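You operate a simulated robot arm through the tools that you are given. There is no shell and no other tool.

You run a simulated robot arm. Do the job below in one go: nothing can be reset, and whatever is moved stays where it is left.

Task
Free the tilt plate, swap the shim so it stands level, lock it.
Fine: the purple shim goes into the rack; one bar on a shim takes up one mark.

The check looks at the end state, three seconds after you hand in, the way a careful person would. Anything else that was tipped, shoved, dropped, spilled or broken makes it a failure.

Robot
A 6-joint arm with a two-finger parallel gripper, fixed in place. Base frame: the origin is on the floor under the middle of its stand, x ahead of it, y to its left, z up; the work surface is at about z = 800. Lengths are in mm, angles in rad, forces in N, time in s.
With the tool pointing down near the work surface it reaches from about 240 to 640 mm from the base axis. Its first joint turns from -1.152 to 1.152 rad. Payload 2.7 kg.
Tool frame: the origin (TCP) lies between the finger pads and is the grasp point; the fingertips stand 23 mm ahead of it; z points along the fingers, y is the line along which they close. The gripper opens to 94 mm. The fingers are 38 mm wide and 10 mm thick; the gripper's body (54 by 96 mm) begins 39 mm behind the TCP.
Orientation is that of the tool frame in the base frame, as a unit quaternion [x, y, z, w]. With the fingers straight down and closing along the base's y, the tool's x points along the base's -x, its y along +y and its z along -z.

Tools
- The arm moves only by the tool send_rows. Its argument "steps" is a list of rows, each an object (a shift or turn left out is 0, a gripper value left out holds the last) with "grip": the gripper command, from -1 (shut) to 1 (fully open), values between in proportion; "translation": the shift along the tool's x, y, z in units of 30 mm (1.0 is 30 mm), a list of three; "rotation": the turn, a rotation vector about the tool's x, y, z in units of 8 degrees (1.0 is 8 degrees), a list of three. In form: [{"grip": grip, "translation": [tx, ty, tz], "rotation": [ax, ay, az]}, ...]. A call has 1 to 20 rows; each row shifts and turns the commanded pose from where the row before left it, along the tool's axes as they then stand. A call with a number of a shift or a turn outside -1 to 1 is refused whole. Rows are played at 5 a second. More than 50 mm and 0.15 rad between two rows, or a gripper value outside its range, and nothing of the call is played. A pose out of reach is approached as far as the arm can. The call stops where the force on the tool passes 40 N (or 10 N more than at its start, if that is more) or the arm is blocked; 0.2 s more then pass. Each finger travels about 45 mm/s and halts on what it meets, pressing with about 27 N; the grip force reading is that of the motor and also rises with nothing between the fingers. The clock runs only during rows and for 0.2 s after the last one: add rows that do not move to give the fingers time. It gives the time, the measured TCP pose, the force on the tool (base axes), the opening and the grip force at its end, in the units of the frame above (readings bear some noise), with the torque about the TCP (base axes, N m) and any sound that the robot's microphone picked up.
- Cameras (640 x 400 px; columns grow to the right, rows downward): "scene" is fixed at [60.9, -420, 1411.7]; the picture's right is [0.89, -0.45, 0.00], its down [-0.22, -0.43, -0.87] and it looks along [0.39, 0.78, -0.49] (base axes); focal length 368 px, centre (320, 200). "wrist" rides on the gripper at [86, 16, -75] in the tool frame; the picture's right is [-0.18, 0.98, 0.00], its down [-0.58, -0.11, -0.81] and it looks along [-0.79, -0.15, 0.59] (tool axes); focal length 243 px, centre (320, 200). There is no depth. A picture from a camera that has moved, and an enlarged one, comes with that camera's place and axes in the base frame and with its lens.
- snapshot(camera): a new picture of that camera. The clock stands still meanwhile.
- zoom(camera, box): a new picture of the part [left, top, right, bottom] of that camera's present view, enlarged. The clock stands still meanwhile.
- job_done(): hands the job in; it is judged then, once.

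Nothing tells you positions but the pictures and the camera data. Unless the task says otherwise, let go and move clear before handing in.

The tools are called as name(argument=value, ...) on one line, values as JSON. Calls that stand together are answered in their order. send_rows: Moves the arm, as the interface text tells. Its arguments: {"type":"object","properties":{"steps":{"type":"array"}},"required":["steps"]} The other tools are called the same way: snapshot (camera) takes a picture; zoom (camera, box) takes an enlarged picture of a part of a camera's view; job_done () hands the job in.

At the start:

```text
clock: 0.0
position: [425.3, 210.3, 1126.0]
orientation: [0.0, 1.0, 0.0, 0.001]
contact_force: [-0.6, -0.1, 0.4]
ft_torque: [0.02, 0.02, -0.04]
gripper_width: 94.2
grip_force: 0.1
```

scene: 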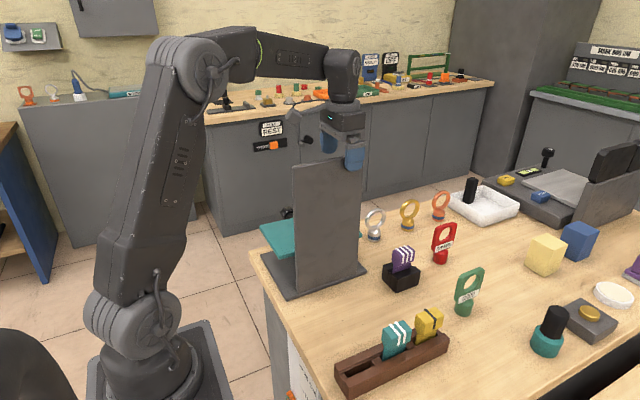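
wrist: 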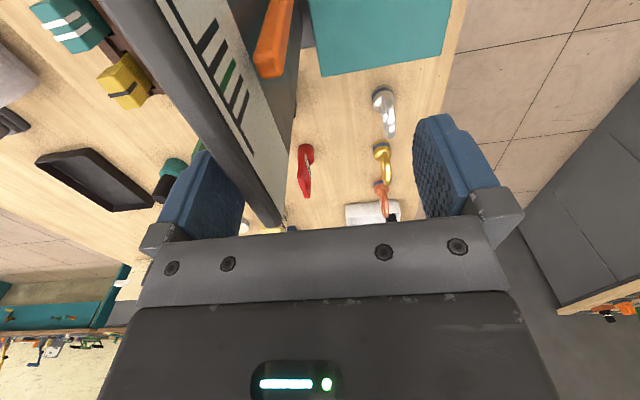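

I see a bench with a grey screen/plate standing upright near the arm, a rack with teal and yellow shims, a purple shim in a black block, and several ring-pins and tools. I'll take close looks before moving anything.

zoom(camera="scene", box=[240, 90, 480, 240])

zoom(camera="scene", box=[320, 200, 520, 400])

zoom(camera="scene", box=[440, 120, 640, 260])

zoom(camera="wrist", box=[150, 0, 470, 230])

zoom(camera="wrist", box=[0, 0, 200, 230])

```text
2.67 times, centred on (360, 165) of scene
camera zoom: at [60.9, -420.0, 1411.7], right [0.89, -0.45, 0.0], down [-0.22, -0.43, -0.87], along [0.39, 0.78, -0.49], focal length 981 px, centre (213, 293)
```

zoom: 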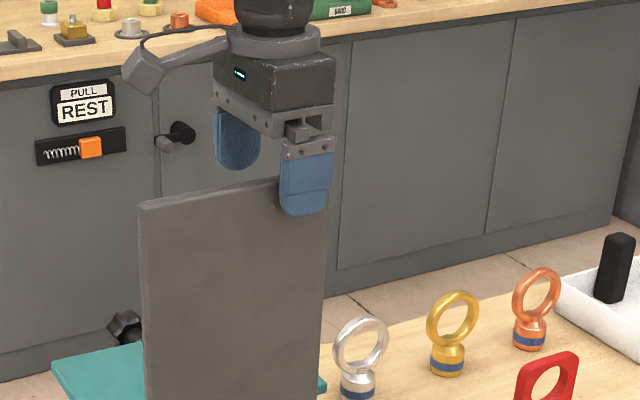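

```text
2.00 times, centred on (420, 300) of scene
camera zoom: at [60.9, -420.0, 1411.7], right [0.89, -0.45, 0.0], down [-0.22, -0.43, -0.87], along [0.39, 0.78, -0.49], focal length 736 px, centre (120, 0)
```

zoom: 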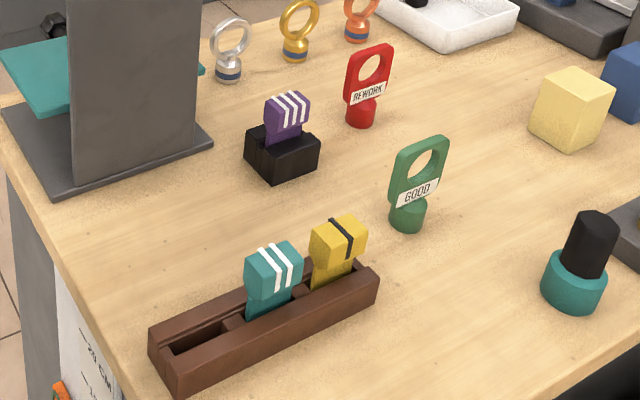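

```text
2.86 times, centred on (540, 190) of scene
camera zoom: at [60.9, -420.0, 1411.7], right [0.89, -0.45, 0.0], down [-0.22, -0.43, -0.87], along [0.39, 0.78, -0.49], focal length 1052 px, centre (-309, 229)
```

zoom: 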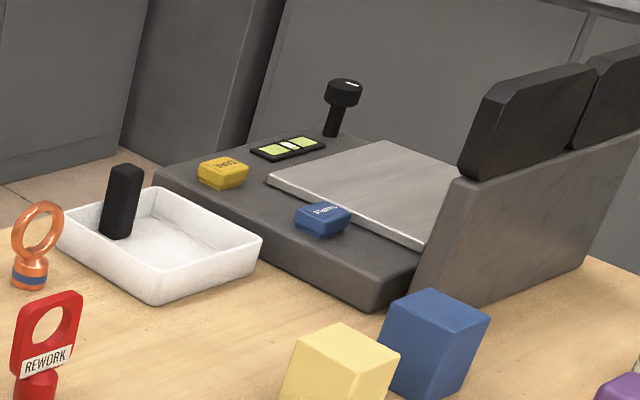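

```text
1.74 times, centred on (310, 115) of wrist
camera zoom: at [339.2, 227.5, 1201.1], right [0.18, 0.98, 0.0], down [0.58, -0.11, 0.81], along [0.79, -0.15, -0.59], focal length 422 px, centre (337, 348)
```

zoom: 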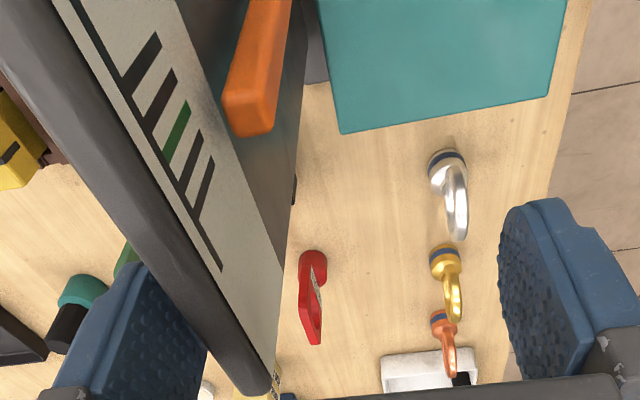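

```text
1.74 times, centred on (100, 115) of wrist
camera zoom: at [339.2, 227.5, 1201.1], right [0.18, 0.98, 0.0], down [0.58, -0.11, 0.81], along [0.79, -0.15, -0.59], focal length 422 px, centre (703, 348)
```

zoom: 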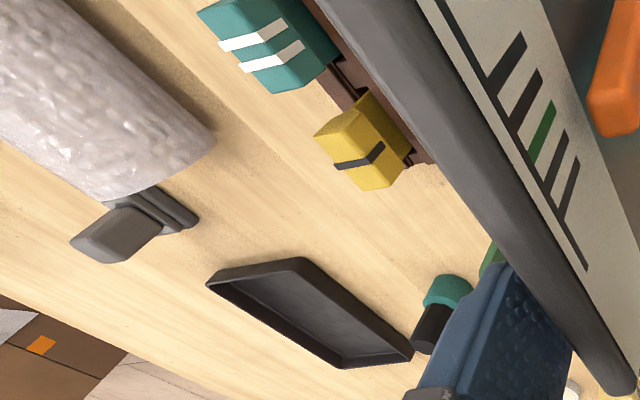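

The gripper straddles the top of a tall grey upright whose far face carries a scale and an orange pointer. I'll rise straight up first, then look around with the wrist camera.

send_rows(steps=[{"grip": 1, "translation": [0, 0, -1]}, {"translation": [0, 0, -1]}, {"translation": [0, 0, 0]}])

snapshot(camera="wrist")

snapshot(camera="scene")

```text
clock: 0.8
position: [425.5, 210.0, 1186.4]
orientation: [0.0, 1.0, 0.0, 0.002]
contact_force: [0.1, -0.5, 0.3]
ft_torque: [0.01, 0.02, -0.01]
gripper_width: 93.9
grip_force: 0.0
```

```text
taken
camera wrist: at [339.4, 226.5, 1261.9], right [0.18, 0.98, 0.0], down [0.58, -0.11, 0.81], along [0.79, -0.15, -0.59], focal length 243 px, centre (320, 200)
```

wrist: 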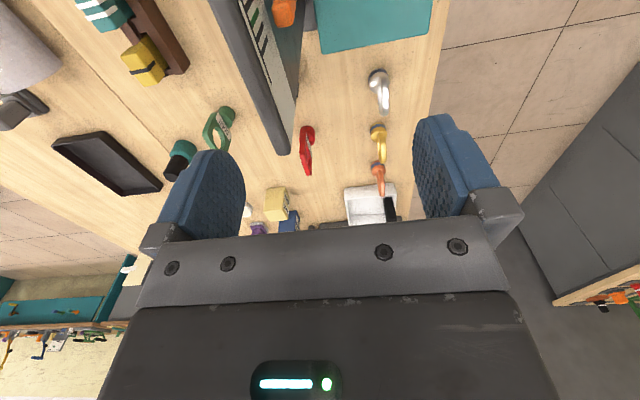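

```text
taken
```

scene: 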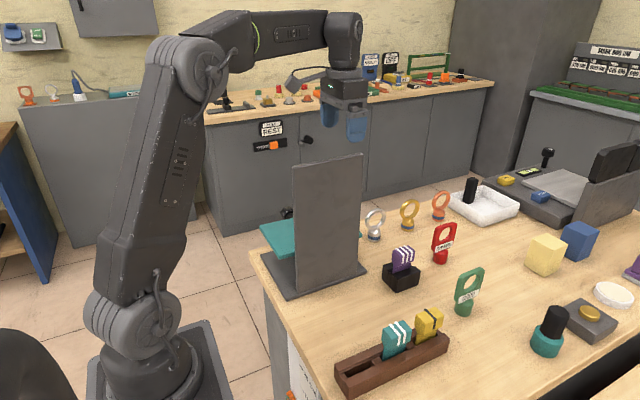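

The upright's scale is on its +y face. I'll move at this height to the +y side and yaw the tool so the wrist camera looks back at that face.

send_rows(steps=[{"translation": [0.3, 0.867, 0]}, {"translation": [0.3, 0.867, 0]}, {"translation": [0.3, 0.867, 0]}, {"translation": [0.3, 0.867, 0]}, {"translation": [0.3, 0.867, 0]}, {"rotation": [0, 0, 0.9375]}, {"rotation": [0, 0, 0.9375]}, {"rotation": [0, 0, 0.9375]}, {"rotation": [0, 0, 0.9375]}, {"rotation": [0, 0, 0.9375]}, {"rotation": [0, 0, 0.9375]}, {"rotation": [0, 0, 0.9375]}, {"rotation": [0, 0, 0.9375]}, {"rotation": [0, 0, 0.9375]}, {"rotation": [0, 0, 0.9375]}, {"rotation": [0, 0, 0.9375]}, {"rotation": [0, 0, 0.9375]}, {"translation": [0, 0, 0]}, {"translation": [0, 0, 0]}])

snapshot(camera="wrist")

snapshot(camera="scene")

```text
clock: 4.8
position: [381.0, 341.2, 1187.2]
orientation: [0.708, 0.706, 0.001, 0.001]
contact_force: [-0.2, 0.0, 0.0]
ft_torque: [0.0, 0.0, 0.0]
gripper_width: 94.3
grip_force: 0.0
```

```text
taken
camera wrist: at [397.2, 428.1, 1261.2], right [0.98, -0.19, 0.0], down [-0.11, -0.58, 0.81], along [-0.15, -0.79, -0.59], focal length 243 px, centre (320, 200)
```

wrist: 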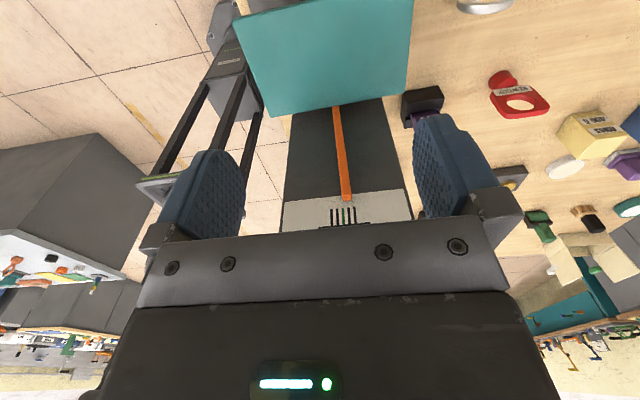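

```text
taken
```

scene: 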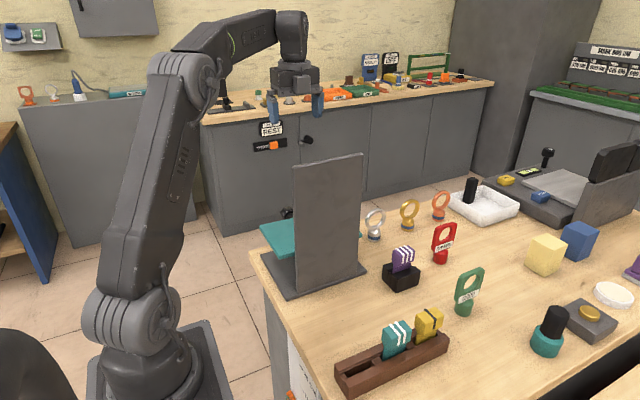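

The teal plate is the tilt plate, and its orange pointer reads on the scale at the top of the upright. I'll zoom in on the scale and on the plate.

zoom(camera="wrist", box=[270, 90, 430, 240])

zoom(camera="wrist", box=[130, 0, 450, 200])

zoom(camera="wrist", box=[400, 0, 640, 200])

```text
2.67 times, centred on (350, 165) of wrist
camera zoom: at [397.2, 428.1, 1261.2], right [0.98, -0.19, 0.0], down [-0.11, -0.58, 0.81], along [-0.15, -0.79, -0.59], focal length 647 px, centre (240, 293)
```

zoom: 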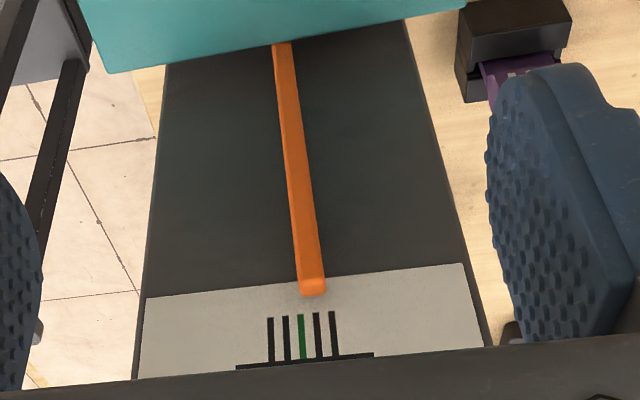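

```text
2.00 times, centred on (290, 100) of wrist
camera zoom: at [397.2, 428.1, 1261.2], right [0.98, -0.19, 0.0], down [-0.11, -0.58, 0.81], along [-0.15, -0.79, -0.59], focal length 485 px, centre (380, 400)
```

zoom: 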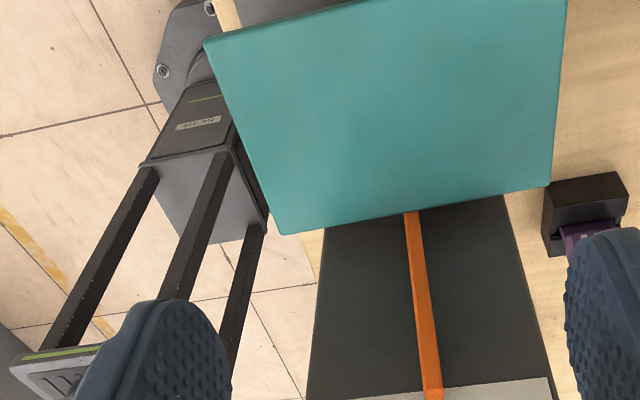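

```text
2.00 times, centred on (520, 100) of wrist
camera zoom: at [397.2, 428.1, 1261.2], right [0.98, -0.19, 0.0], down [-0.11, -0.58, 0.81], along [-0.15, -0.79, -0.59], focal length 485 px, centre (-80, 400)
```

zoom: 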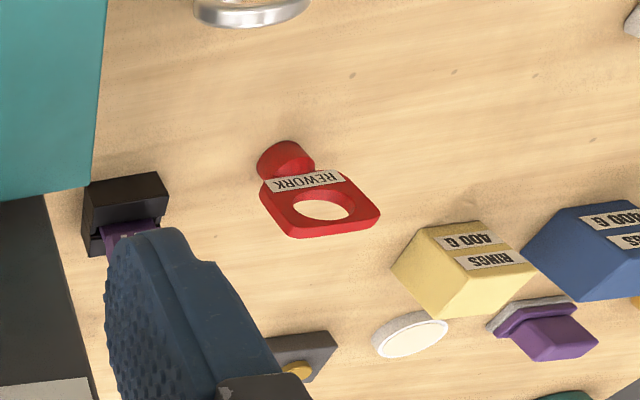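

Teal plate is around x 271–485, y 202–340, z≈907, pivoting so that the pointer sweeps along x. I'll back off in +y and go lower to see the knob and what's under the plate.

send_rows(steps=[{"translation": [0.917, 0, 0.725]}, {"translation": [0.917, 0, 0.725]}, {"translation": [0.917, 0, 0.725]}, {"translation": [0.917, 0, 0.725]}, {"translation": [0, 0, 0]}])

snapshot(camera="wrist")

zoom(camera="wrist", box=[180, 0, 460, 200])

```text
clock: 6.0
position: [381.0, 449.7, 1099.6]
orientation: [0.707, 0.707, 0.001, 0.001]
contact_force: [0.7, 0.1, 0.7]
ft_torque: [0.03, 0.04, 0.01]
gripper_width: 94.1
grip_force: 0.0
```

```text
taken
camera wrist: at [397.3, 537.9, 1174.6], right [0.98, -0.18, 0.0], down [-0.11, -0.58, 0.81], along [-0.15, -0.79, -0.59], focal length 243 px, centre (320, 200)
```

wrist: 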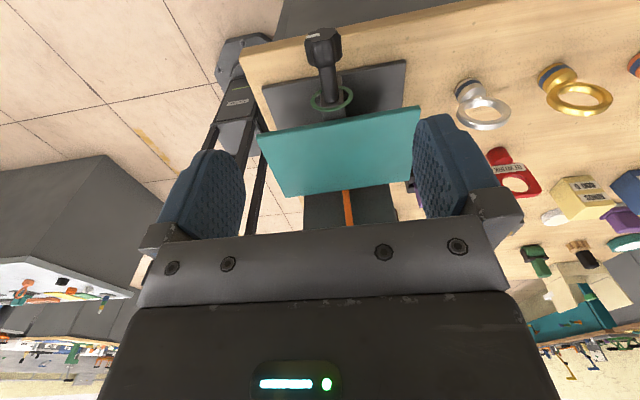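

```text
2.00 times, centred on (320, 100) of wrist
camera zoom: at [397.3, 537.9, 1174.6], right [0.98, -0.18, 0.0], down [-0.11, -0.58, 0.81], along [-0.15, -0.79, -0.59], focal length 485 px, centre (320, 400)
```

zoom: 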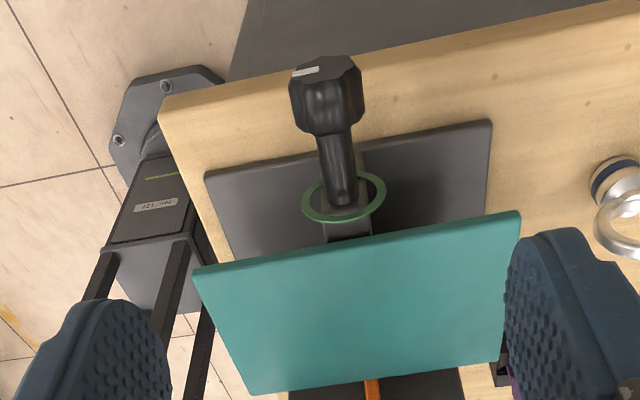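

A long-stemmed lock knob on the +y side sits at about (380, 428, 873), on the pivot axis, with a green ring around its stem. I'll go lower for a flatter view beneath the plate.

send_rows(steps=[{"translation": [0, 0.5, 1]}, {"translation": [0, 0.5, 1]}, {"translation": [0, 0.5, 1]}, {"translation": [0, 0.5, 1]}, {"translation": [0, 0, 0]}])

snapshot(camera="wrist")

zoom(camera="wrist", box=[160, 20, 440, 220])

```text
clock: 7.2
position: [441.8, 450.3, 980.1]
orientation: [0.707, 0.707, 0.001, 0.0]
contact_force: [0.9, 0.2, 0.4]
ft_torque: [-0.03, 0.0, 0.0]
gripper_width: 94.2
grip_force: 0.1
```

```text
taken
camera wrist: at [456.9, 536.8, 1054.9], right [0.98, -0.18, 0.0], down [-0.11, -0.58, 0.81], along [-0.15, -0.79, -0.59], focal length 243 px, centre (320, 200)
```

wrist: 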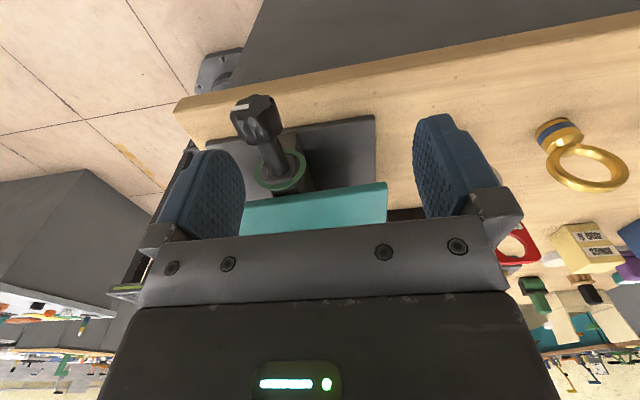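

```text
2.00 times, centred on (300, 120) of wrist
camera zoom: at [456.9, 536.8, 1054.9], right [0.98, -0.18, 0.0], down [-0.11, -0.58, 0.81], along [-0.15, -0.79, -0.59], focal length 485 px, centre (360, 360)
```

zoom: 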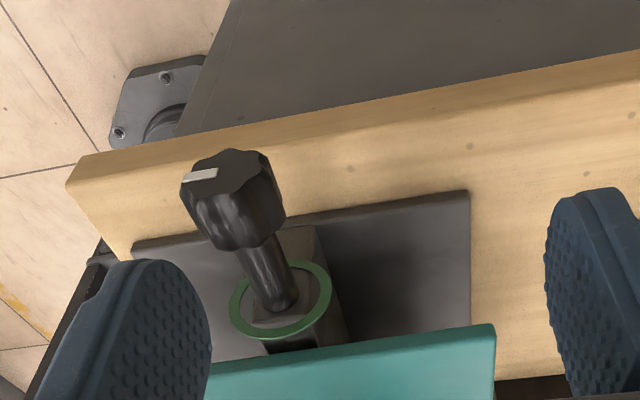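

Let me look at the sign in the background and at the knob in more detail.

zoom(camera="scene", box=[240, 105, 330, 165])

zoom(camera="scene", box=[230, 190, 330, 310])

zoom(camera="wrist", box=[210, 80, 330, 210])

zoom(camera="scene", box=[330, 300, 460, 400])

zoom(camera="scene", box=[370, 230, 440, 300])

```text
6.67 times, centred on (285, 135) of scene
camera zoom: at [60.9, -420.0, 1411.7], right [0.89, -0.45, 0.0], down [-0.22, -0.43, -0.87], along [0.39, 0.78, -0.49], focal length 2453 px, centre (553, 633)
```

zoom: 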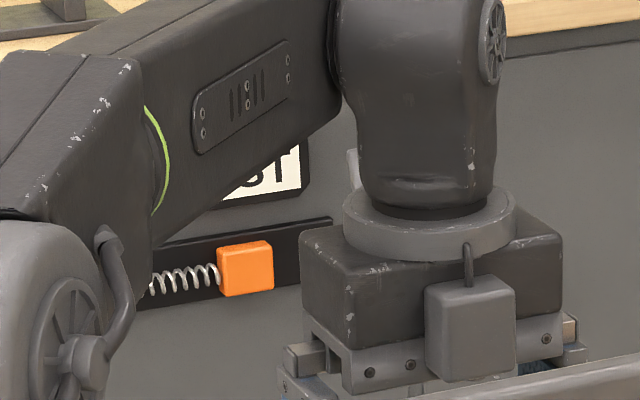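

```text
3.33 times, centred on (280, 250) of scene
camera zoom: at [60.9, -420.0, 1411.7], right [0.89, -0.45, 0.0], down [-0.22, -0.43, -0.87], along [0.39, 0.78, -0.49], focal length 1227 px, centre (453, 33)
```

zoom: 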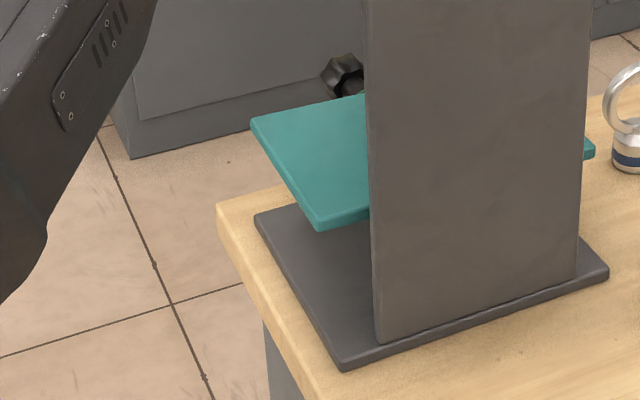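

```text
3.08 times, centred on (270, 145) of wrist
camera zoom: at [456.9, 536.8, 1054.9], right [0.98, -0.18, 0.0], down [-0.11, -0.58, 0.81], along [-0.15, -0.79, -0.59], focal length 746 px, centre (474, 369)
```

zoom: 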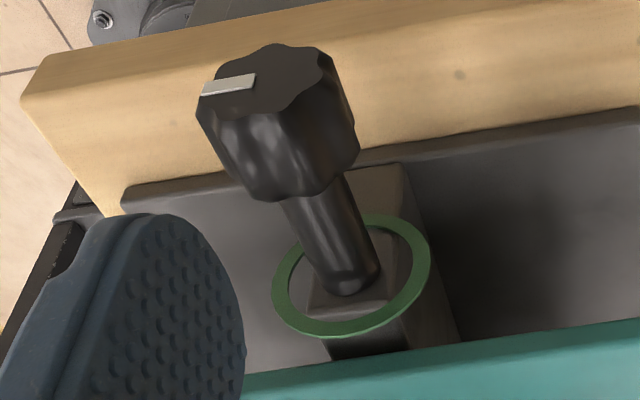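

```text
4.00 times, centred on (395, 350) of scene
camera zoom: at [60.9, -420.0, 1411.7], right [0.89, -0.45, 0.0], down [-0.22, -0.43, -0.87], along [0.39, 0.78, -0.49], focal length 1472 px, centre (20, -400)
```

zoom: 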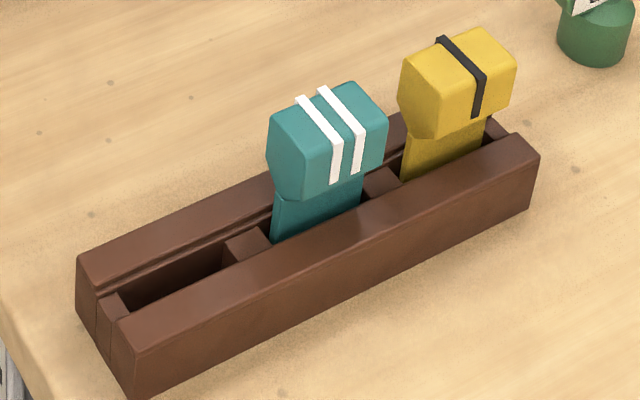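

```text
5.71 times, centred on (405, 265) of scene
camera zoom: at [60.9, -420.0, 1411.7], right [0.89, -0.45, 0.0], down [-0.22, -0.43, -0.87], along [0.39, 0.78, -0.49], focal length 2103 px, centre (-166, -171)
```

zoom: 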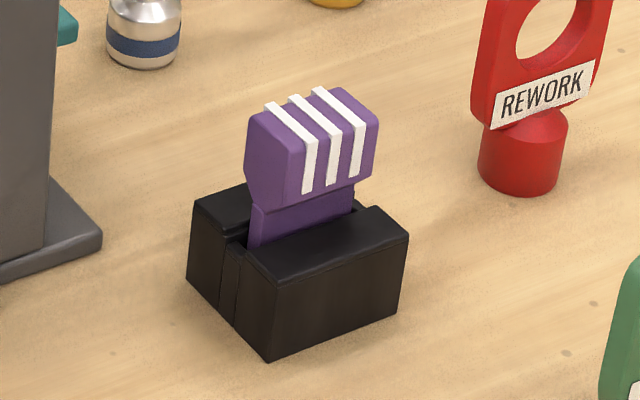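

The purple 3-bar shim sits in a black socket; teal has 2 bars, yellow has 1, and the rack has one empty slot. I want a closer look at the lock knob and the pointer before touching anything.

send_rows(steps=[{"translation": [0.6, -0.7, 0]}, {"translation": [0.57, -0.7, 0]}, {"translation": [0, 0, 1]}, {"translation": [0, 0, 1]}, {"translation": [0, 0, 0]}])

snapshot(camera="wrist")

zoom(camera="wrist", box=[220, 60, 440, 240])

```text
clock: 8.4
position: [398.7, 484.8, 920.0]
orientation: [0.707, 0.707, 0.001, 0.001]
contact_force: [-0.6, -0.1, 0.7]
ft_torque: [-0.01, -0.01, -0.01]
gripper_width: 94.1
grip_force: 0.1
```

```text
taken
camera wrist: at [415.0, 573.0, 994.4], right [0.98, -0.18, 0.0], down [-0.11, -0.58, 0.81], along [-0.15, -0.79, -0.59], focal length 243 px, centre (320, 200)
```

wrist: 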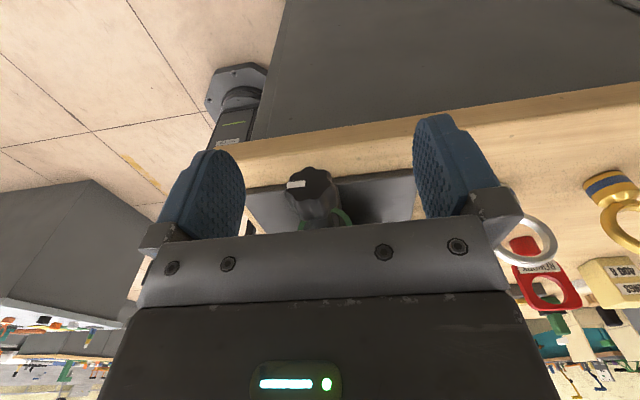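

```text
2.22 times, centred on (330, 150) of wrist
camera zoom: at [415.0, 573.0, 994.4], right [0.98, -0.18, 0.0], down [-0.11, -0.58, 0.81], along [-0.15, -0.79, -0.59], focal length 539 px, centre (298, 311)
```

zoom: 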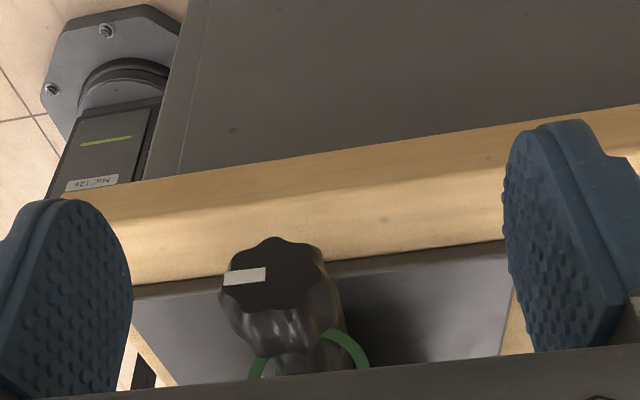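

The knob's end face is at about (381.5, 436, 878), with its index toward −x (3 o'clock seen from the knob end). Now I'll take a closer, straighter view of the pointer and scale to read it accurately.

send_rows(steps=[{"translation": [0, 0, -1]}, {"translation": [0, 0, -1]}, {"translation": [0, 0, -1]}, {"translation": [0, 0, -1]}, {"translation": [0, 0, -1]}, {"translation": [0, 0, -1]}, {"translation": [0, 0, -1]}, {"translation": [0, 0, -1]}, {"translation": [0, 0, -1]}, {"translation": [-0.94, -0.12, 0]}, {"translation": [-0.94, -0.12, 0]}, {"translation": [-0.94, -0.12, 0]}, {"translation": [-0.94, -0.12, 0]}, {"translation": [-0.94, -0.12, 0]}, {"translation": [-0.94, -0.12, 0]}, {"translation": [-0.94, -0.12, 0]}, {"translation": [-0.94, -0.12, 0]}, {"translation": [0, 0, 0]}])

snapshot(camera="wrist")

zoom(camera="wrist", box=[270, 90, 430, 230])

```text
clock: 12.2
position: [339.2, 217.9, 1160.9]
orientation: [0.707, 0.707, 0.001, 0.001]
contact_force: [-0.1, 0.4, 0.8]
ft_torque: [-0.01, -0.02, 0.01]
gripper_width: 94.1
grip_force: 0.1
out of reach, approached as far as the arm can: row 4, 5, 6, 7, 8, 9
```

```text
taken
camera wrist: at [356.1, 305.6, 1235.7], right [0.98, -0.18, 0.0], down [-0.11, -0.58, 0.81], along [-0.15, -0.79, -0.59], focal length 243 px, centre (320, 200)
```

wrist: 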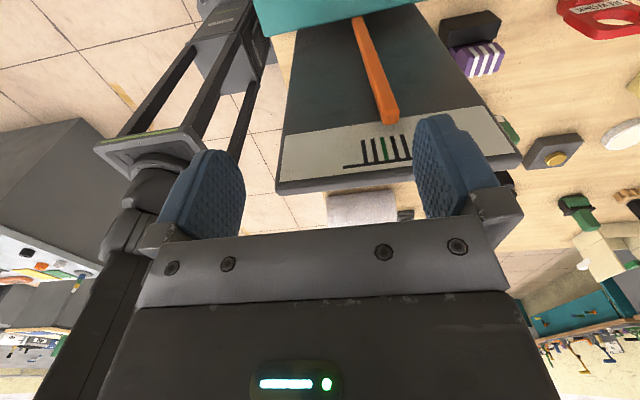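

```text
2.86 times, centred on (350, 160) of wrist
camera zoom: at [356.1, 305.6, 1235.7], right [0.98, -0.18, 0.0], down [-0.11, -0.58, 0.81], along [-0.15, -0.79, -0.59], focal length 693 px, centre (234, 314)
```

zoom: 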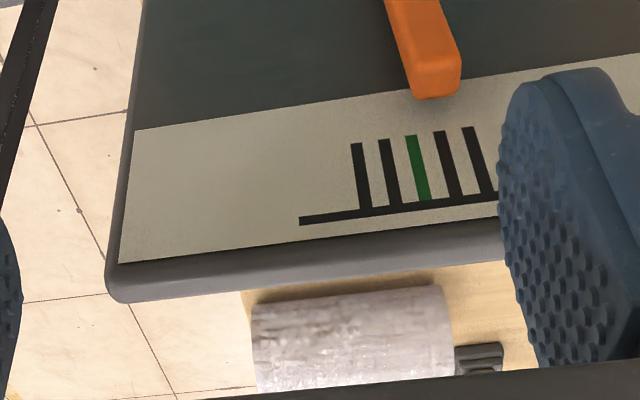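

The pointer reads about one mark to the +x side of green. The knob is on the pivot axis; I'll go above it with the fingers closing along x, then down to grip it.

send_rows(steps=[{"translation": [0.97, 0.2, 0]}, {"translation": [0.97, 0.2, 0]}, {"translation": [0.97, 0.2, 0]}, {"translation": [0.97, 0.2, 0]}, {"translation": [0.97, 0.2, 0]}, {"translation": [0.97, 0.2, 0]}, {"translation": [0.97, 0.2, 0]}, {"translation": [0, 0, 1]}, {"translation": [0, 0, 1]}, {"translation": [0, 0, 1]}, {"translation": [0, 0, 1]}, {"translation": [0, 0, 1]}, {"translation": [0, 0, 0]}])

snapshot(camera="wrist")

```text
clock: 15.0
position: [383.5, 422.2, 1012.2]
orientation: [0.707, 0.707, 0.001, 0.0]
contact_force: [0.3, 0.3, 0.1]
ft_torque: [-0.01, -0.02, 0.0]
gripper_width: 94.1
grip_force: 0.0
```

```text
taken
camera wrist: at [400.2, 510.2, 1086.1], right [0.98, -0.18, 0.0], down [-0.11, -0.58, 0.81], along [-0.15, -0.79, -0.59], focal length 243 px, centre (320, 200)
```

wrist: 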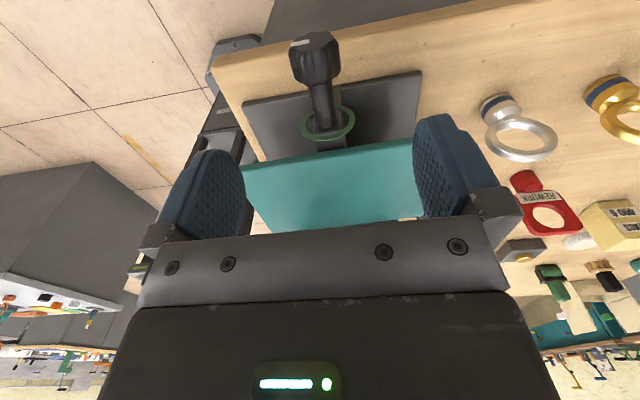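

Aligned above the knob; descending to its axis height with fingers open.

send_rows(steps=[{"translation": [0, -0.06, 0.9]}, {"translation": [0, 0, 0.9]}, {"translation": [0, 0, 0.9]}, {"translation": [0, 0, 0.9]}, {"translation": [0, 0, 0.85]}, {"translation": [0, 0, 0]}])

snapshot(camera="wrist")

zoom(camera="scene", box=[230, 150, 350, 270])

```text
clock: 16.4
position: [382.5, 423.0, 875.7]
orientation: [0.707, 0.707, 0.001, 0.001]
contact_force: [-1.1, -0.2, -0.3]
ft_torque: [0.0, -0.01, -0.02]
gripper_width: 94.1
grip_force: 0.1
```

```text
taken
camera wrist: at [397.4, 510.9, 951.0], right [0.98, -0.18, 0.0], down [-0.11, -0.58, 0.81], along [-0.15, -0.79, -0.59], focal length 243 px, centre (320, 200)
```

wrist: 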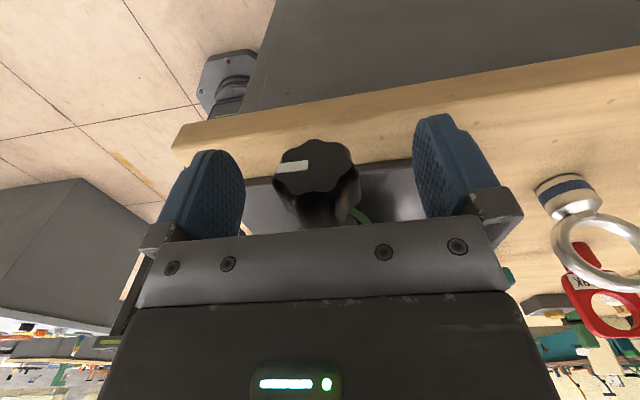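

```text
3.33 times, centred on (290, 210) of scene
camera zoom: at [60.9, -420.0, 1411.7], right [0.89, -0.45, 0.0], down [-0.22, -0.43, -0.87], along [0.39, 0.78, -0.49], focal length 1227 px, centre (420, 167)
```

zoom: 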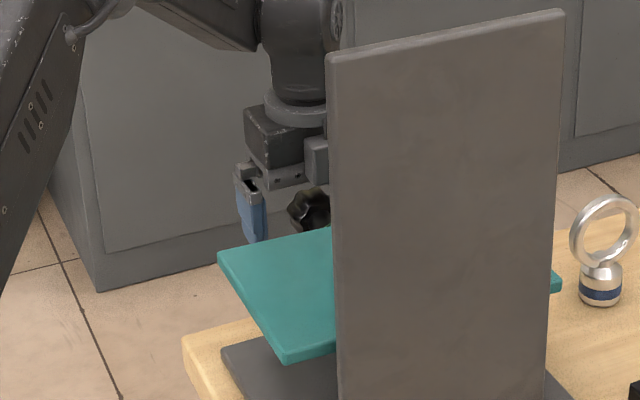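

The knob is centred between the fingers. Closing on it now.

send_rows(steps=[{"grip": -1}, {"grip": -1}, {"grip": -1}, {"grip": -1}, {"grip": -1}, {"grip": -1}])

snapshot(camera="wrist")

```text
clock: 17.8
position: [380.3, 423.4, 877.1]
orientation: [0.707, 0.707, -0.002, 0.0]
contact_force: [-23.2, -3.1, 5.9]
ft_torque: [-0.22, 0.26, -0.14]
gripper_width: 41.2
grip_force: 45.2
```

```text
taken
camera wrist: at [395.7, 511.2, 951.0], right [0.98, -0.18, 0.0], down [-0.11, -0.58, 0.81], along [-0.15, -0.79, -0.59], focal length 243 px, centre (320, 200)
```

wrist: 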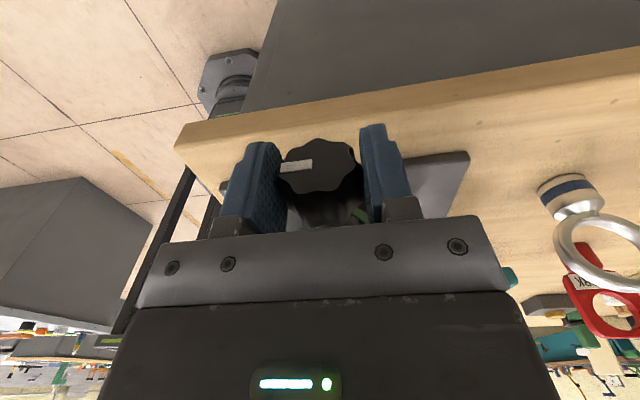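

Gripped at 41 mm with a small sideways offset. I'll relieve the offset, then try a small counter-clockwise (loosening) turn and watch the torque.

send_rows(steps=[{"translation": [0, -0.07, 0]}, {"translation": [0, 0, 0]}])

send_rows(steps=[{"rotation": [0.5, 0, 0]}, {"rotation": [0.5, 0, 0]}, {"rotation": [0, 0, 0]}])

snapshot(camera="wrist")

```text
clock: 18.4
position: [379.8, 423.0, 876.6]
orientation: [0.707, 0.707, 0.001, 0.0]
contact_force: [-13.0, 2.3, 2.9]
ft_torque: [-0.74, 0.0, -0.04]
gripper_width: 41.0
grip_force: 45.0
```

```text
clock: 19.2
position: [380.4, 423.9, 876.6]
orientation: [0.706, 0.705, -0.048, -0.05]
contact_force: [0.9, 7.3, -8.6]
ft_torque: [0.09, -0.01, 0.08]
gripper_width: 40.9
grip_force: 45.2
```

```text
taken
camera wrist: at [406.4, 510.7, 948.3], right [0.97, -0.18, -0.14], down [0.0, -0.58, 0.81], along [-0.23, -0.79, -0.57], focal length 243 px, centre (320, 200)
```

wrist: 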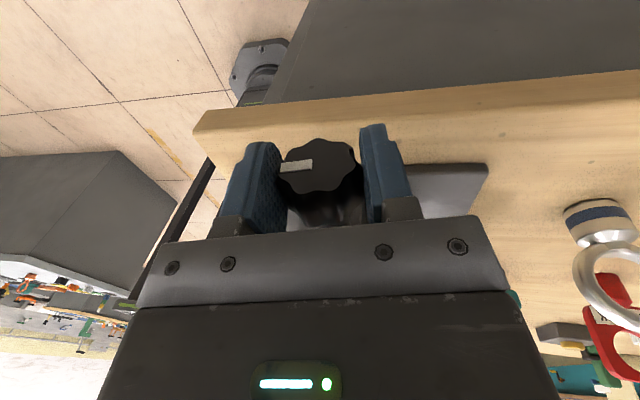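

The knob turns with the gripper with almost no resistance. I'll keep turning counter-clockwise in small steps and watch for a stop or a sound.

send_rows(steps=[{"rotation": [0.7, 0, 0]}, {"rotation": [0.7, 0, 0]}, {"rotation": [0.7, 0, 0]}, {"rotation": [0, 0, 0]}])

snapshot(camera="wrist")

snapshot(camera="scene")

```text
clock: 20.2
position: [382.4, 423.1, 876.0]
orientation: [0.692, 0.69, -0.148, -0.152]
contact_force: [20.3, 15.6, -18.7]
ft_torque: [-0.4, -0.1, 0.47]
gripper_width: 41.2
grip_force: 44.9
```

```text
taken
camera wrist: at [427.0, 510.6, 937.8], right [0.89, -0.18, -0.41], down [0.23, -0.58, 0.78], along [-0.38, -0.79, -0.48], focal length 243 px, centre (320, 200)
```

wrist: 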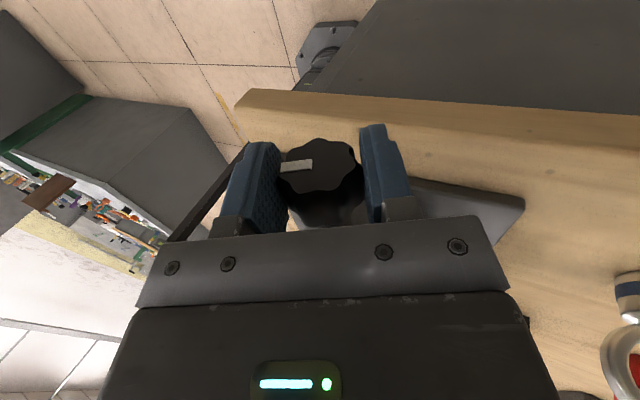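

```text
taken
```

scene: 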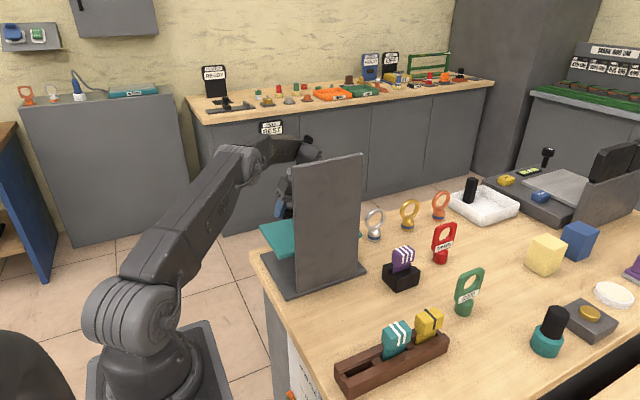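

The knob has turned about 25° with no real torque about its axis; the forces are only from a slight off-centre hold. I'll re-centre and keep turning.

send_rows(steps=[{"translation": [0.05, 0.1, 0.03]}, {"translation": [0, 0, 0]}])

send_rows(steps=[{"rotation": [0.7, 0, 0], "translation": [0, 0.03, 0]}, {"rotation": [0.7, 0, 0], "translation": [0, 0.03, 0]}, {"rotation": [0, 0, 0]}])

snapshot(camera="wrist")

```text
clock: 20.8
position: [382.3, 423.7, 876.3]
orientation: [0.69, 0.691, -0.151, -0.152]
contact_force: [-0.6, -1.1, 2.6]
ft_torque: [0.98, 0.0, -0.71]
gripper_width: 40.9
grip_force: 45.0
```

```text
clock: 21.6
position: [381.4, 422.0, 875.4]
orientation: [0.674, 0.674, -0.209, -0.218]
contact_force: [8.2, 11.1, -2.9]
ft_torque: [-0.66, -0.05, 0.23]
gripper_width: 40.9
grip_force: 45.3
out of reach, approached as far as the arm can: row 2
stopped in row 3: the force on the tool passed its limit at 41 N (the readings are from after the stop); the commanded pose is now the measured one
```

```text
taken
camera wrist: at [438.3, 509.8, 928.6], right [0.8, -0.18, -0.57], down [0.37, -0.59, 0.71], along [-0.47, -0.78, -0.41], focal length 243 px, centre (320, 200)
```

wrist: 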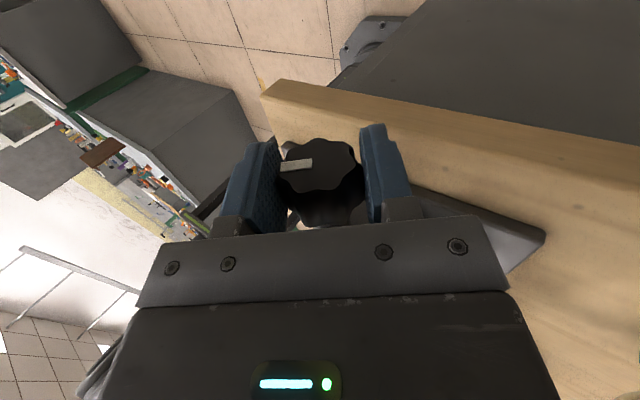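

I've turned it about 35° and hit the reach limit in this direction. Before regrasping, I'll gently test whether the knob also moves axially.

send_rows(steps=[{"translation": [0.1, 0, 0]}, {"translation": [0, 0, 0]}])

send_rows(steps=[{"translation": [0.1, 0, 0]}, {"translation": [0, 0, 0]}])

```text
clock: 22.2
position: [381.6, 423.4, 874.7]
orientation: [0.674, 0.673, -0.211, -0.219]
contact_force: [-1.0, -9.4, -5.9]
ft_torque: [0.79, -0.02, -0.55]
gripper_width: 41.1
grip_force: 44.5
```

```text
clock: 22.8
position: [383.4, 424.0, 876.0]
orientation: [0.674, 0.674, -0.213, -0.217]
contact_force: [-1.4, -35.0, -1.5]
ft_torque: [-0.14, 0.01, 0.26]
gripper_width: 41.4
grip_force: 44.3
```

Axially it is rigid, so it is a turning knob. I'll release, wind the tool back to the other side, and regrasp for another stroke.

send_rows(steps=[{"translation": [-0.13, 0, 0]}, {"grip": 0.3}, {"grip": 0.3}, {"grip": 0.3}, {"grip": 0.3}])

snapshot(camera="wrist")

```text
clock: 24.0
position: [384.0, 425.1, 874.9]
orientation: [0.673, 0.674, -0.211, -0.22]
contact_force: [0.0, -0.1, -0.2]
ft_torque: [0.01, 0.02, -0.02]
gripper_width: 61.3
grip_force: 0.0
```

```text
taken
camera wrist: at [438.9, 511.4, 928.5], right [0.8, -0.18, -0.57], down [0.38, -0.59, 0.71], along [-0.47, -0.79, -0.41], focal length 243 px, centre (320, 200)
```

wrist: 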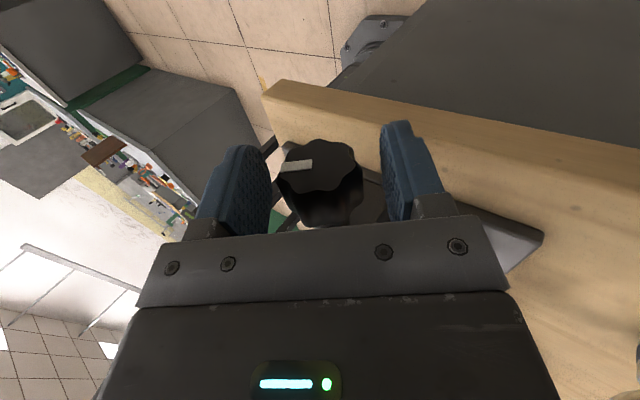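

The knob held its turned position when released. Rotating the open gripper back around the knob.

send_rows(steps=[{"rotation": [-0.94, 0, 0], "translation": [-0.01, -0.01, 0]}, {"rotation": [-0.94, 0, 0], "translation": [-0.01, -0.01, 0]}, {"rotation": [-0.94, 0, 0], "translation": [-0.01, -0.01, 0]}, {"rotation": [-0.94, 0, 0], "translation": [-0.01, -0.01, 0]}, {"rotation": [-0.94, 0, 0], "translation": [-0.01, -0.01, 0]}, {"rotation": [-0.94, 0, 0], "translation": [-0.01, -0.01, 0]}, {"rotation": [-0.94, 0, 0], "translation": [-0.01, -0.01, 0]}, {"rotation": [-0.94, 0, 0]}, {"rotation": [-0.94, 0, 0]}, {"rotation": [-0.94, 0, 0]}, {"rotation": [0, 0, 0]}])

snapshot(camera="wrist")

snapshot(camera="scene")

```text
clock: 26.0
position: [397.3, 428.4, 877.0]
orientation: [0.69, 0.693, 0.137, 0.154]
contact_force: [-31.3, -0.9, -8.5]
ft_torque: [-0.26, 0.04, -0.76]
gripper_width: 75.0
grip_force: 15.9
out of reach, approached as far as the arm can: row 8, 9
stopped in row 9: the force on the tool passed its limit at 81 N (the readings are from after the stop); the commanded pose is now the measured one
```

```text
taken
camera wrist: at [380.6, 518.2, 949.6], right [0.9, -0.17, 0.4], down [-0.43, -0.56, 0.71], along [0.1, -0.81, -0.58], focal length 243 px, centre (320, 200)
```

wrist: 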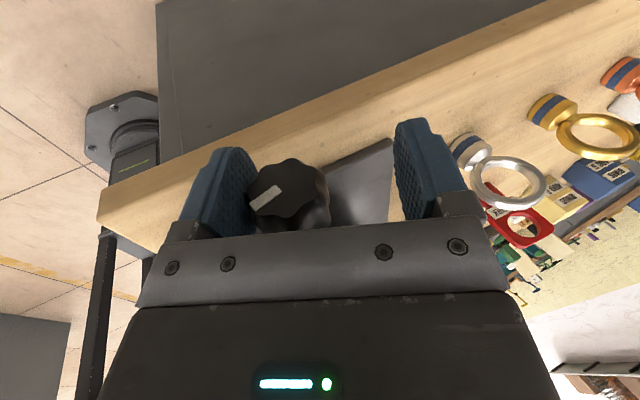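

```text
taken
```

scene: 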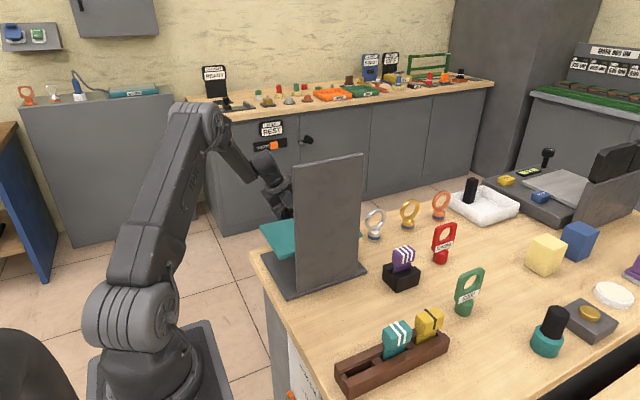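

The last two rows went out of reach, so the gripper shifted sideways and a finger leaned on the knob, turning it back to about its starting angle. I'll back off gently: open a bit, reduce the tilt and re-centre.

send_rows(steps=[{"grip": 0.75}, {"rotation": [0.4, 0, 0], "translation": [0, -0.2, -0.07]}, {"rotation": [0.3, 0, 0], "translation": [0, -0.2, -0.07]}, {"rotation": [0.3, 0, 0], "translation": [0, -0.1, -0.03]}, {"rotation": [0, 0, 0]}])

zoom(camera="wrist", box=[160, 80, 480, 260])

```text
clock: 27.2
position: [385.8, 428.0, 881.1]
orientation: [0.698, 0.701, 0.094, 0.107]
contact_force: [0.1, 0.4, 0.8]
ft_torque: [0.0, 0.0, -0.01]
gripper_width: 82.1
grip_force: 0.1
```

```text
2.00 times, centred on (320, 170) of wrist
camera zoom: at [379.8, 517.8, 955.5], right [0.94, -0.18, 0.28], down [-0.33, -0.57, 0.75], along [0.02, -0.8, -0.59], focal length 485 px, centre (320, 260)
```

zoom: 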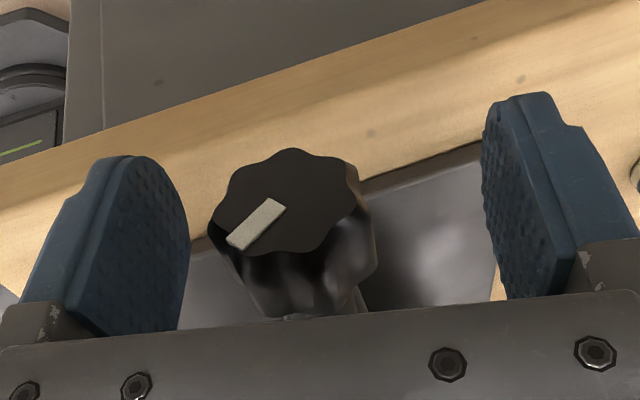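

Clear again, with the knob's index now about 15–20° past its original angle. I'll re-centre on the knob and make a proper stroke.

send_rows(steps=[{"translation": [-0.2, -0.175, 0.087]}, {"translation": [0, 0, 0]}, {"grip": -1}, {"grip": -1}, {"grip": -1}, {"grip": -1}, {"grip": -1}])

```text
clock: 28.8
position: [379.4, 422.9, 875.4]
orientation: [0.699, 0.701, 0.091, 0.107]
contact_force: [-24.2, 0.8, -10.6]
ft_torque: [0.39, 0.11, -0.42]
gripper_width: 40.5
grip_force: 45.1
```

send_rows(steps=[{"translation": [0, -0.08, 0]}, {"rotation": [0.7, 0, 0]}, {"rotation": [0.7, 0, 0], "translation": [0, 0.02, 0]}, {"rotation": [0.7, 0, 0], "translation": [0, 0.02, 0]}, {"rotation": [0, 0, 0]}])

zoom(camera="wrist", box=[160, 80, 480, 260])

```text
clock: 30.0
position: [379.9, 422.7, 874.5]
orientation: [0.707, 0.707, -0.011, 0.004]
contact_force: [-15.5, -1.4, -4.4]
ft_torque: [0.19, 0.08, 0.18]
gripper_width: 40.0
grip_force: 44.8
```

```text
2.00 times, centred on (320, 170) of wrist
camera zoom: at [396.3, 511.7, 948.2], right [0.98, -0.18, -0.01], down [-0.1, -0.56, 0.82], along [-0.15, -0.8, -0.57], focal length 485 px, centre (320, 260)
```

zoom: 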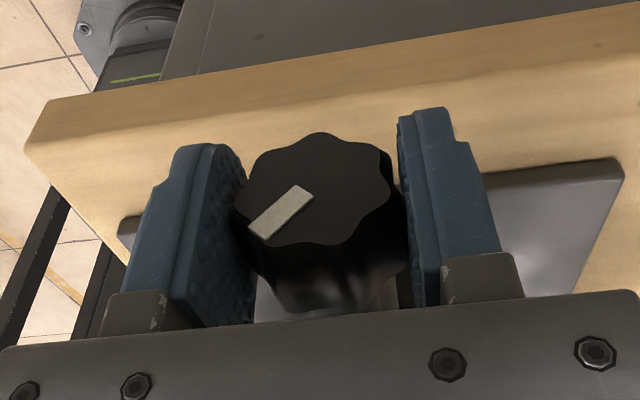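

Turning nicely with the knob (index now ~38° up). Continuing the stroke.

send_rows(steps=[{"rotation": [0.8, 0, 0], "translation": [0, 0, 0]}, {"rotation": [0.8, 0, 0], "translation": [0, 0.03, 0]}, {"rotation": [0.8, 0, 0], "translation": [0, 0.03, 0]}, {"rotation": [0.8, 0, 0], "translation": [0, 0.03, 0]}, {"rotation": [0.5, 0, 0], "translation": [0, 0.03, 0]}, {"rotation": [0, 0, 0]}])

zoom(camera="wrist", box=[160, 80, 480, 260])

```text
clock: 31.4
position: [382.1, 423.2, 874.0]
orientation: [0.683, 0.682, -0.192, -0.178]
contact_force: [-27.9, -1.4, 2.8]
ft_torque: [0.13, 0.08, 0.63]
gripper_width: 40.1
grip_force: 45.3
```

```text
2.00 times, centred on (320, 170) of wrist
camera zoom: at [432.5, 511.8, 929.6], right [0.85, -0.19, -0.49], down [0.32, -0.56, 0.76], along [-0.42, -0.8, -0.42], focal length 485 px, centre (320, 260)
```

zoom: 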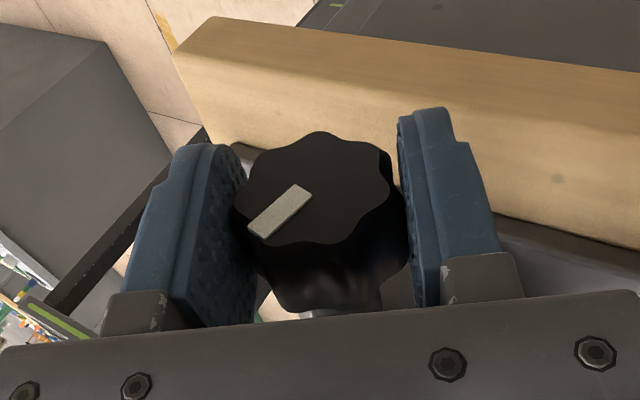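

Index now ~68° around. I'll release wide, wind back (staying within reach) and take another stroke.

send_rows(steps=[{"grip": 0.75}, {"grip": 0.75}, {"grip": 0.75}, {"grip": 0.75}, {"grip": 0.75}])

send_rows(steps=[{"rotation": [-0.75, 0, 0]}, {"rotation": [-0.75, 0, 0]}, {"rotation": [-0.75, 0, 0]}, {"rotation": [-0.75, 0, 0]}, {"rotation": [-0.75, 0, 0]}, {"rotation": [-0.75, 0, 0]}, {"rotation": [-0.75, 0, 0]}, {"rotation": [0, 0, 0]}])

zoom(camera="wrist", box=[160, 80, 480, 260])

```text
clock: 32.6
position: [383.9, 421.3, 875.2]
orientation: [0.684, 0.681, -0.19, -0.177]
contact_force: [0.1, 0.2, 0.5]
ft_torque: [0.0, 0.02, 0.03]
gripper_width: 82.3
grip_force: 0.1
```

```text
clock: 34.4
position: [383.7, 422.4, 874.6]
orientation: [0.702, 0.705, 0.067, 0.08]
contact_force: [-0.1, 0.9, -0.1]
ft_torque: [-0.01, 0.02, -0.02]
gripper_width: 82.2
grip_force: 0.0
```

```text
2.00 times, centred on (320, 170) of wrist
camera zoom: at [383.1, 511.9, 949.7], right [0.96, -0.18, 0.21], down [-0.27, -0.57, 0.78], along [-0.02, -0.8, -0.59], focal length 485 px, centre (320, 260)
```

zoom: 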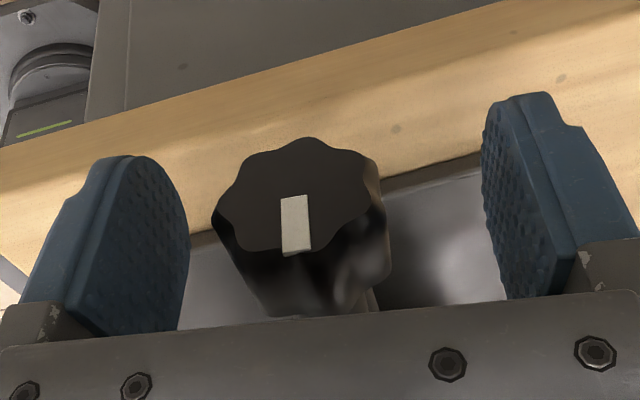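

The index now points nearly straight up (~80°). Regrasping to see if there is a stop at a quarter turn or whether it keeps going.

send_rows(steps=[{"translation": [0, -0.1, 0]}, {"grip": -1}, {"grip": -1}, {"grip": -1}, {"grip": -1}, {"grip": -1}, {"grip": -1}])

send_rows(steps=[{"rotation": [0.5, 0, 0]}, {"rotation": [0.5, 0, 0]}, {"rotation": [0, 0, 0]}])

send_rows(steps=[{"rotation": [0.5, 0, 0]}, {"rotation": [0.5, 0, 0]}, {"rotation": [0, 0, 0]}])

zoom(camera="wrist", box=[160, 80, 480, 260])

```text
clock: 36.0
position: [380.7, 422.7, 875.0]
orientation: [0.702, 0.705, 0.066, 0.081]
contact_force: [-14.1, -0.3, 1.8]
ft_torque: [-0.03, 0.04, -0.24]
gripper_width: 40.9
grip_force: 45.1
```

```text
clock: 36.8
position: [379.5, 422.9, 874.1]
orientation: [0.706, 0.707, 0.016, 0.031]
contact_force: [-17.6, 1.4, 1.9]
ft_torque: [-0.35, 0.07, 0.1]
gripper_width: 41.1
grip_force: 45.1
```

```text
clock: 37.6
position: [379.9, 423.5, 873.5]
orientation: [0.707, 0.706, -0.032, -0.019]
contact_force: [-14.9, 3.4, -1.5]
ft_torque: [-0.4, 0.03, 0.27]
gripper_width: 41.0
grip_force: 44.9
```

```text
2.00 times, centred on (320, 170) of wrist
camera zoom: at [401.1, 512.1, 945.8], right [0.98, -0.18, -0.07], down [-0.05, -0.57, 0.82], along [-0.19, -0.8, -0.56], focal length 485 px, centre (320, 260)
```

zoom: 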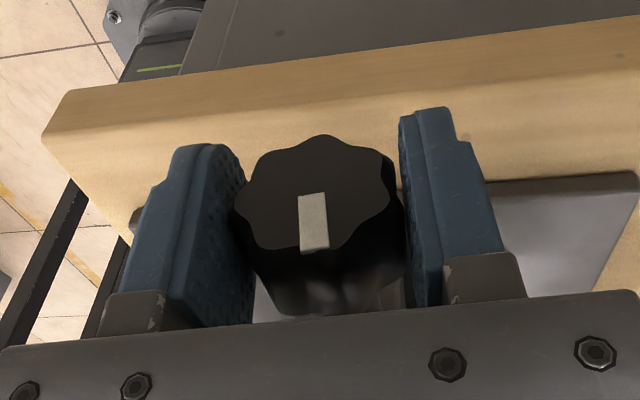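

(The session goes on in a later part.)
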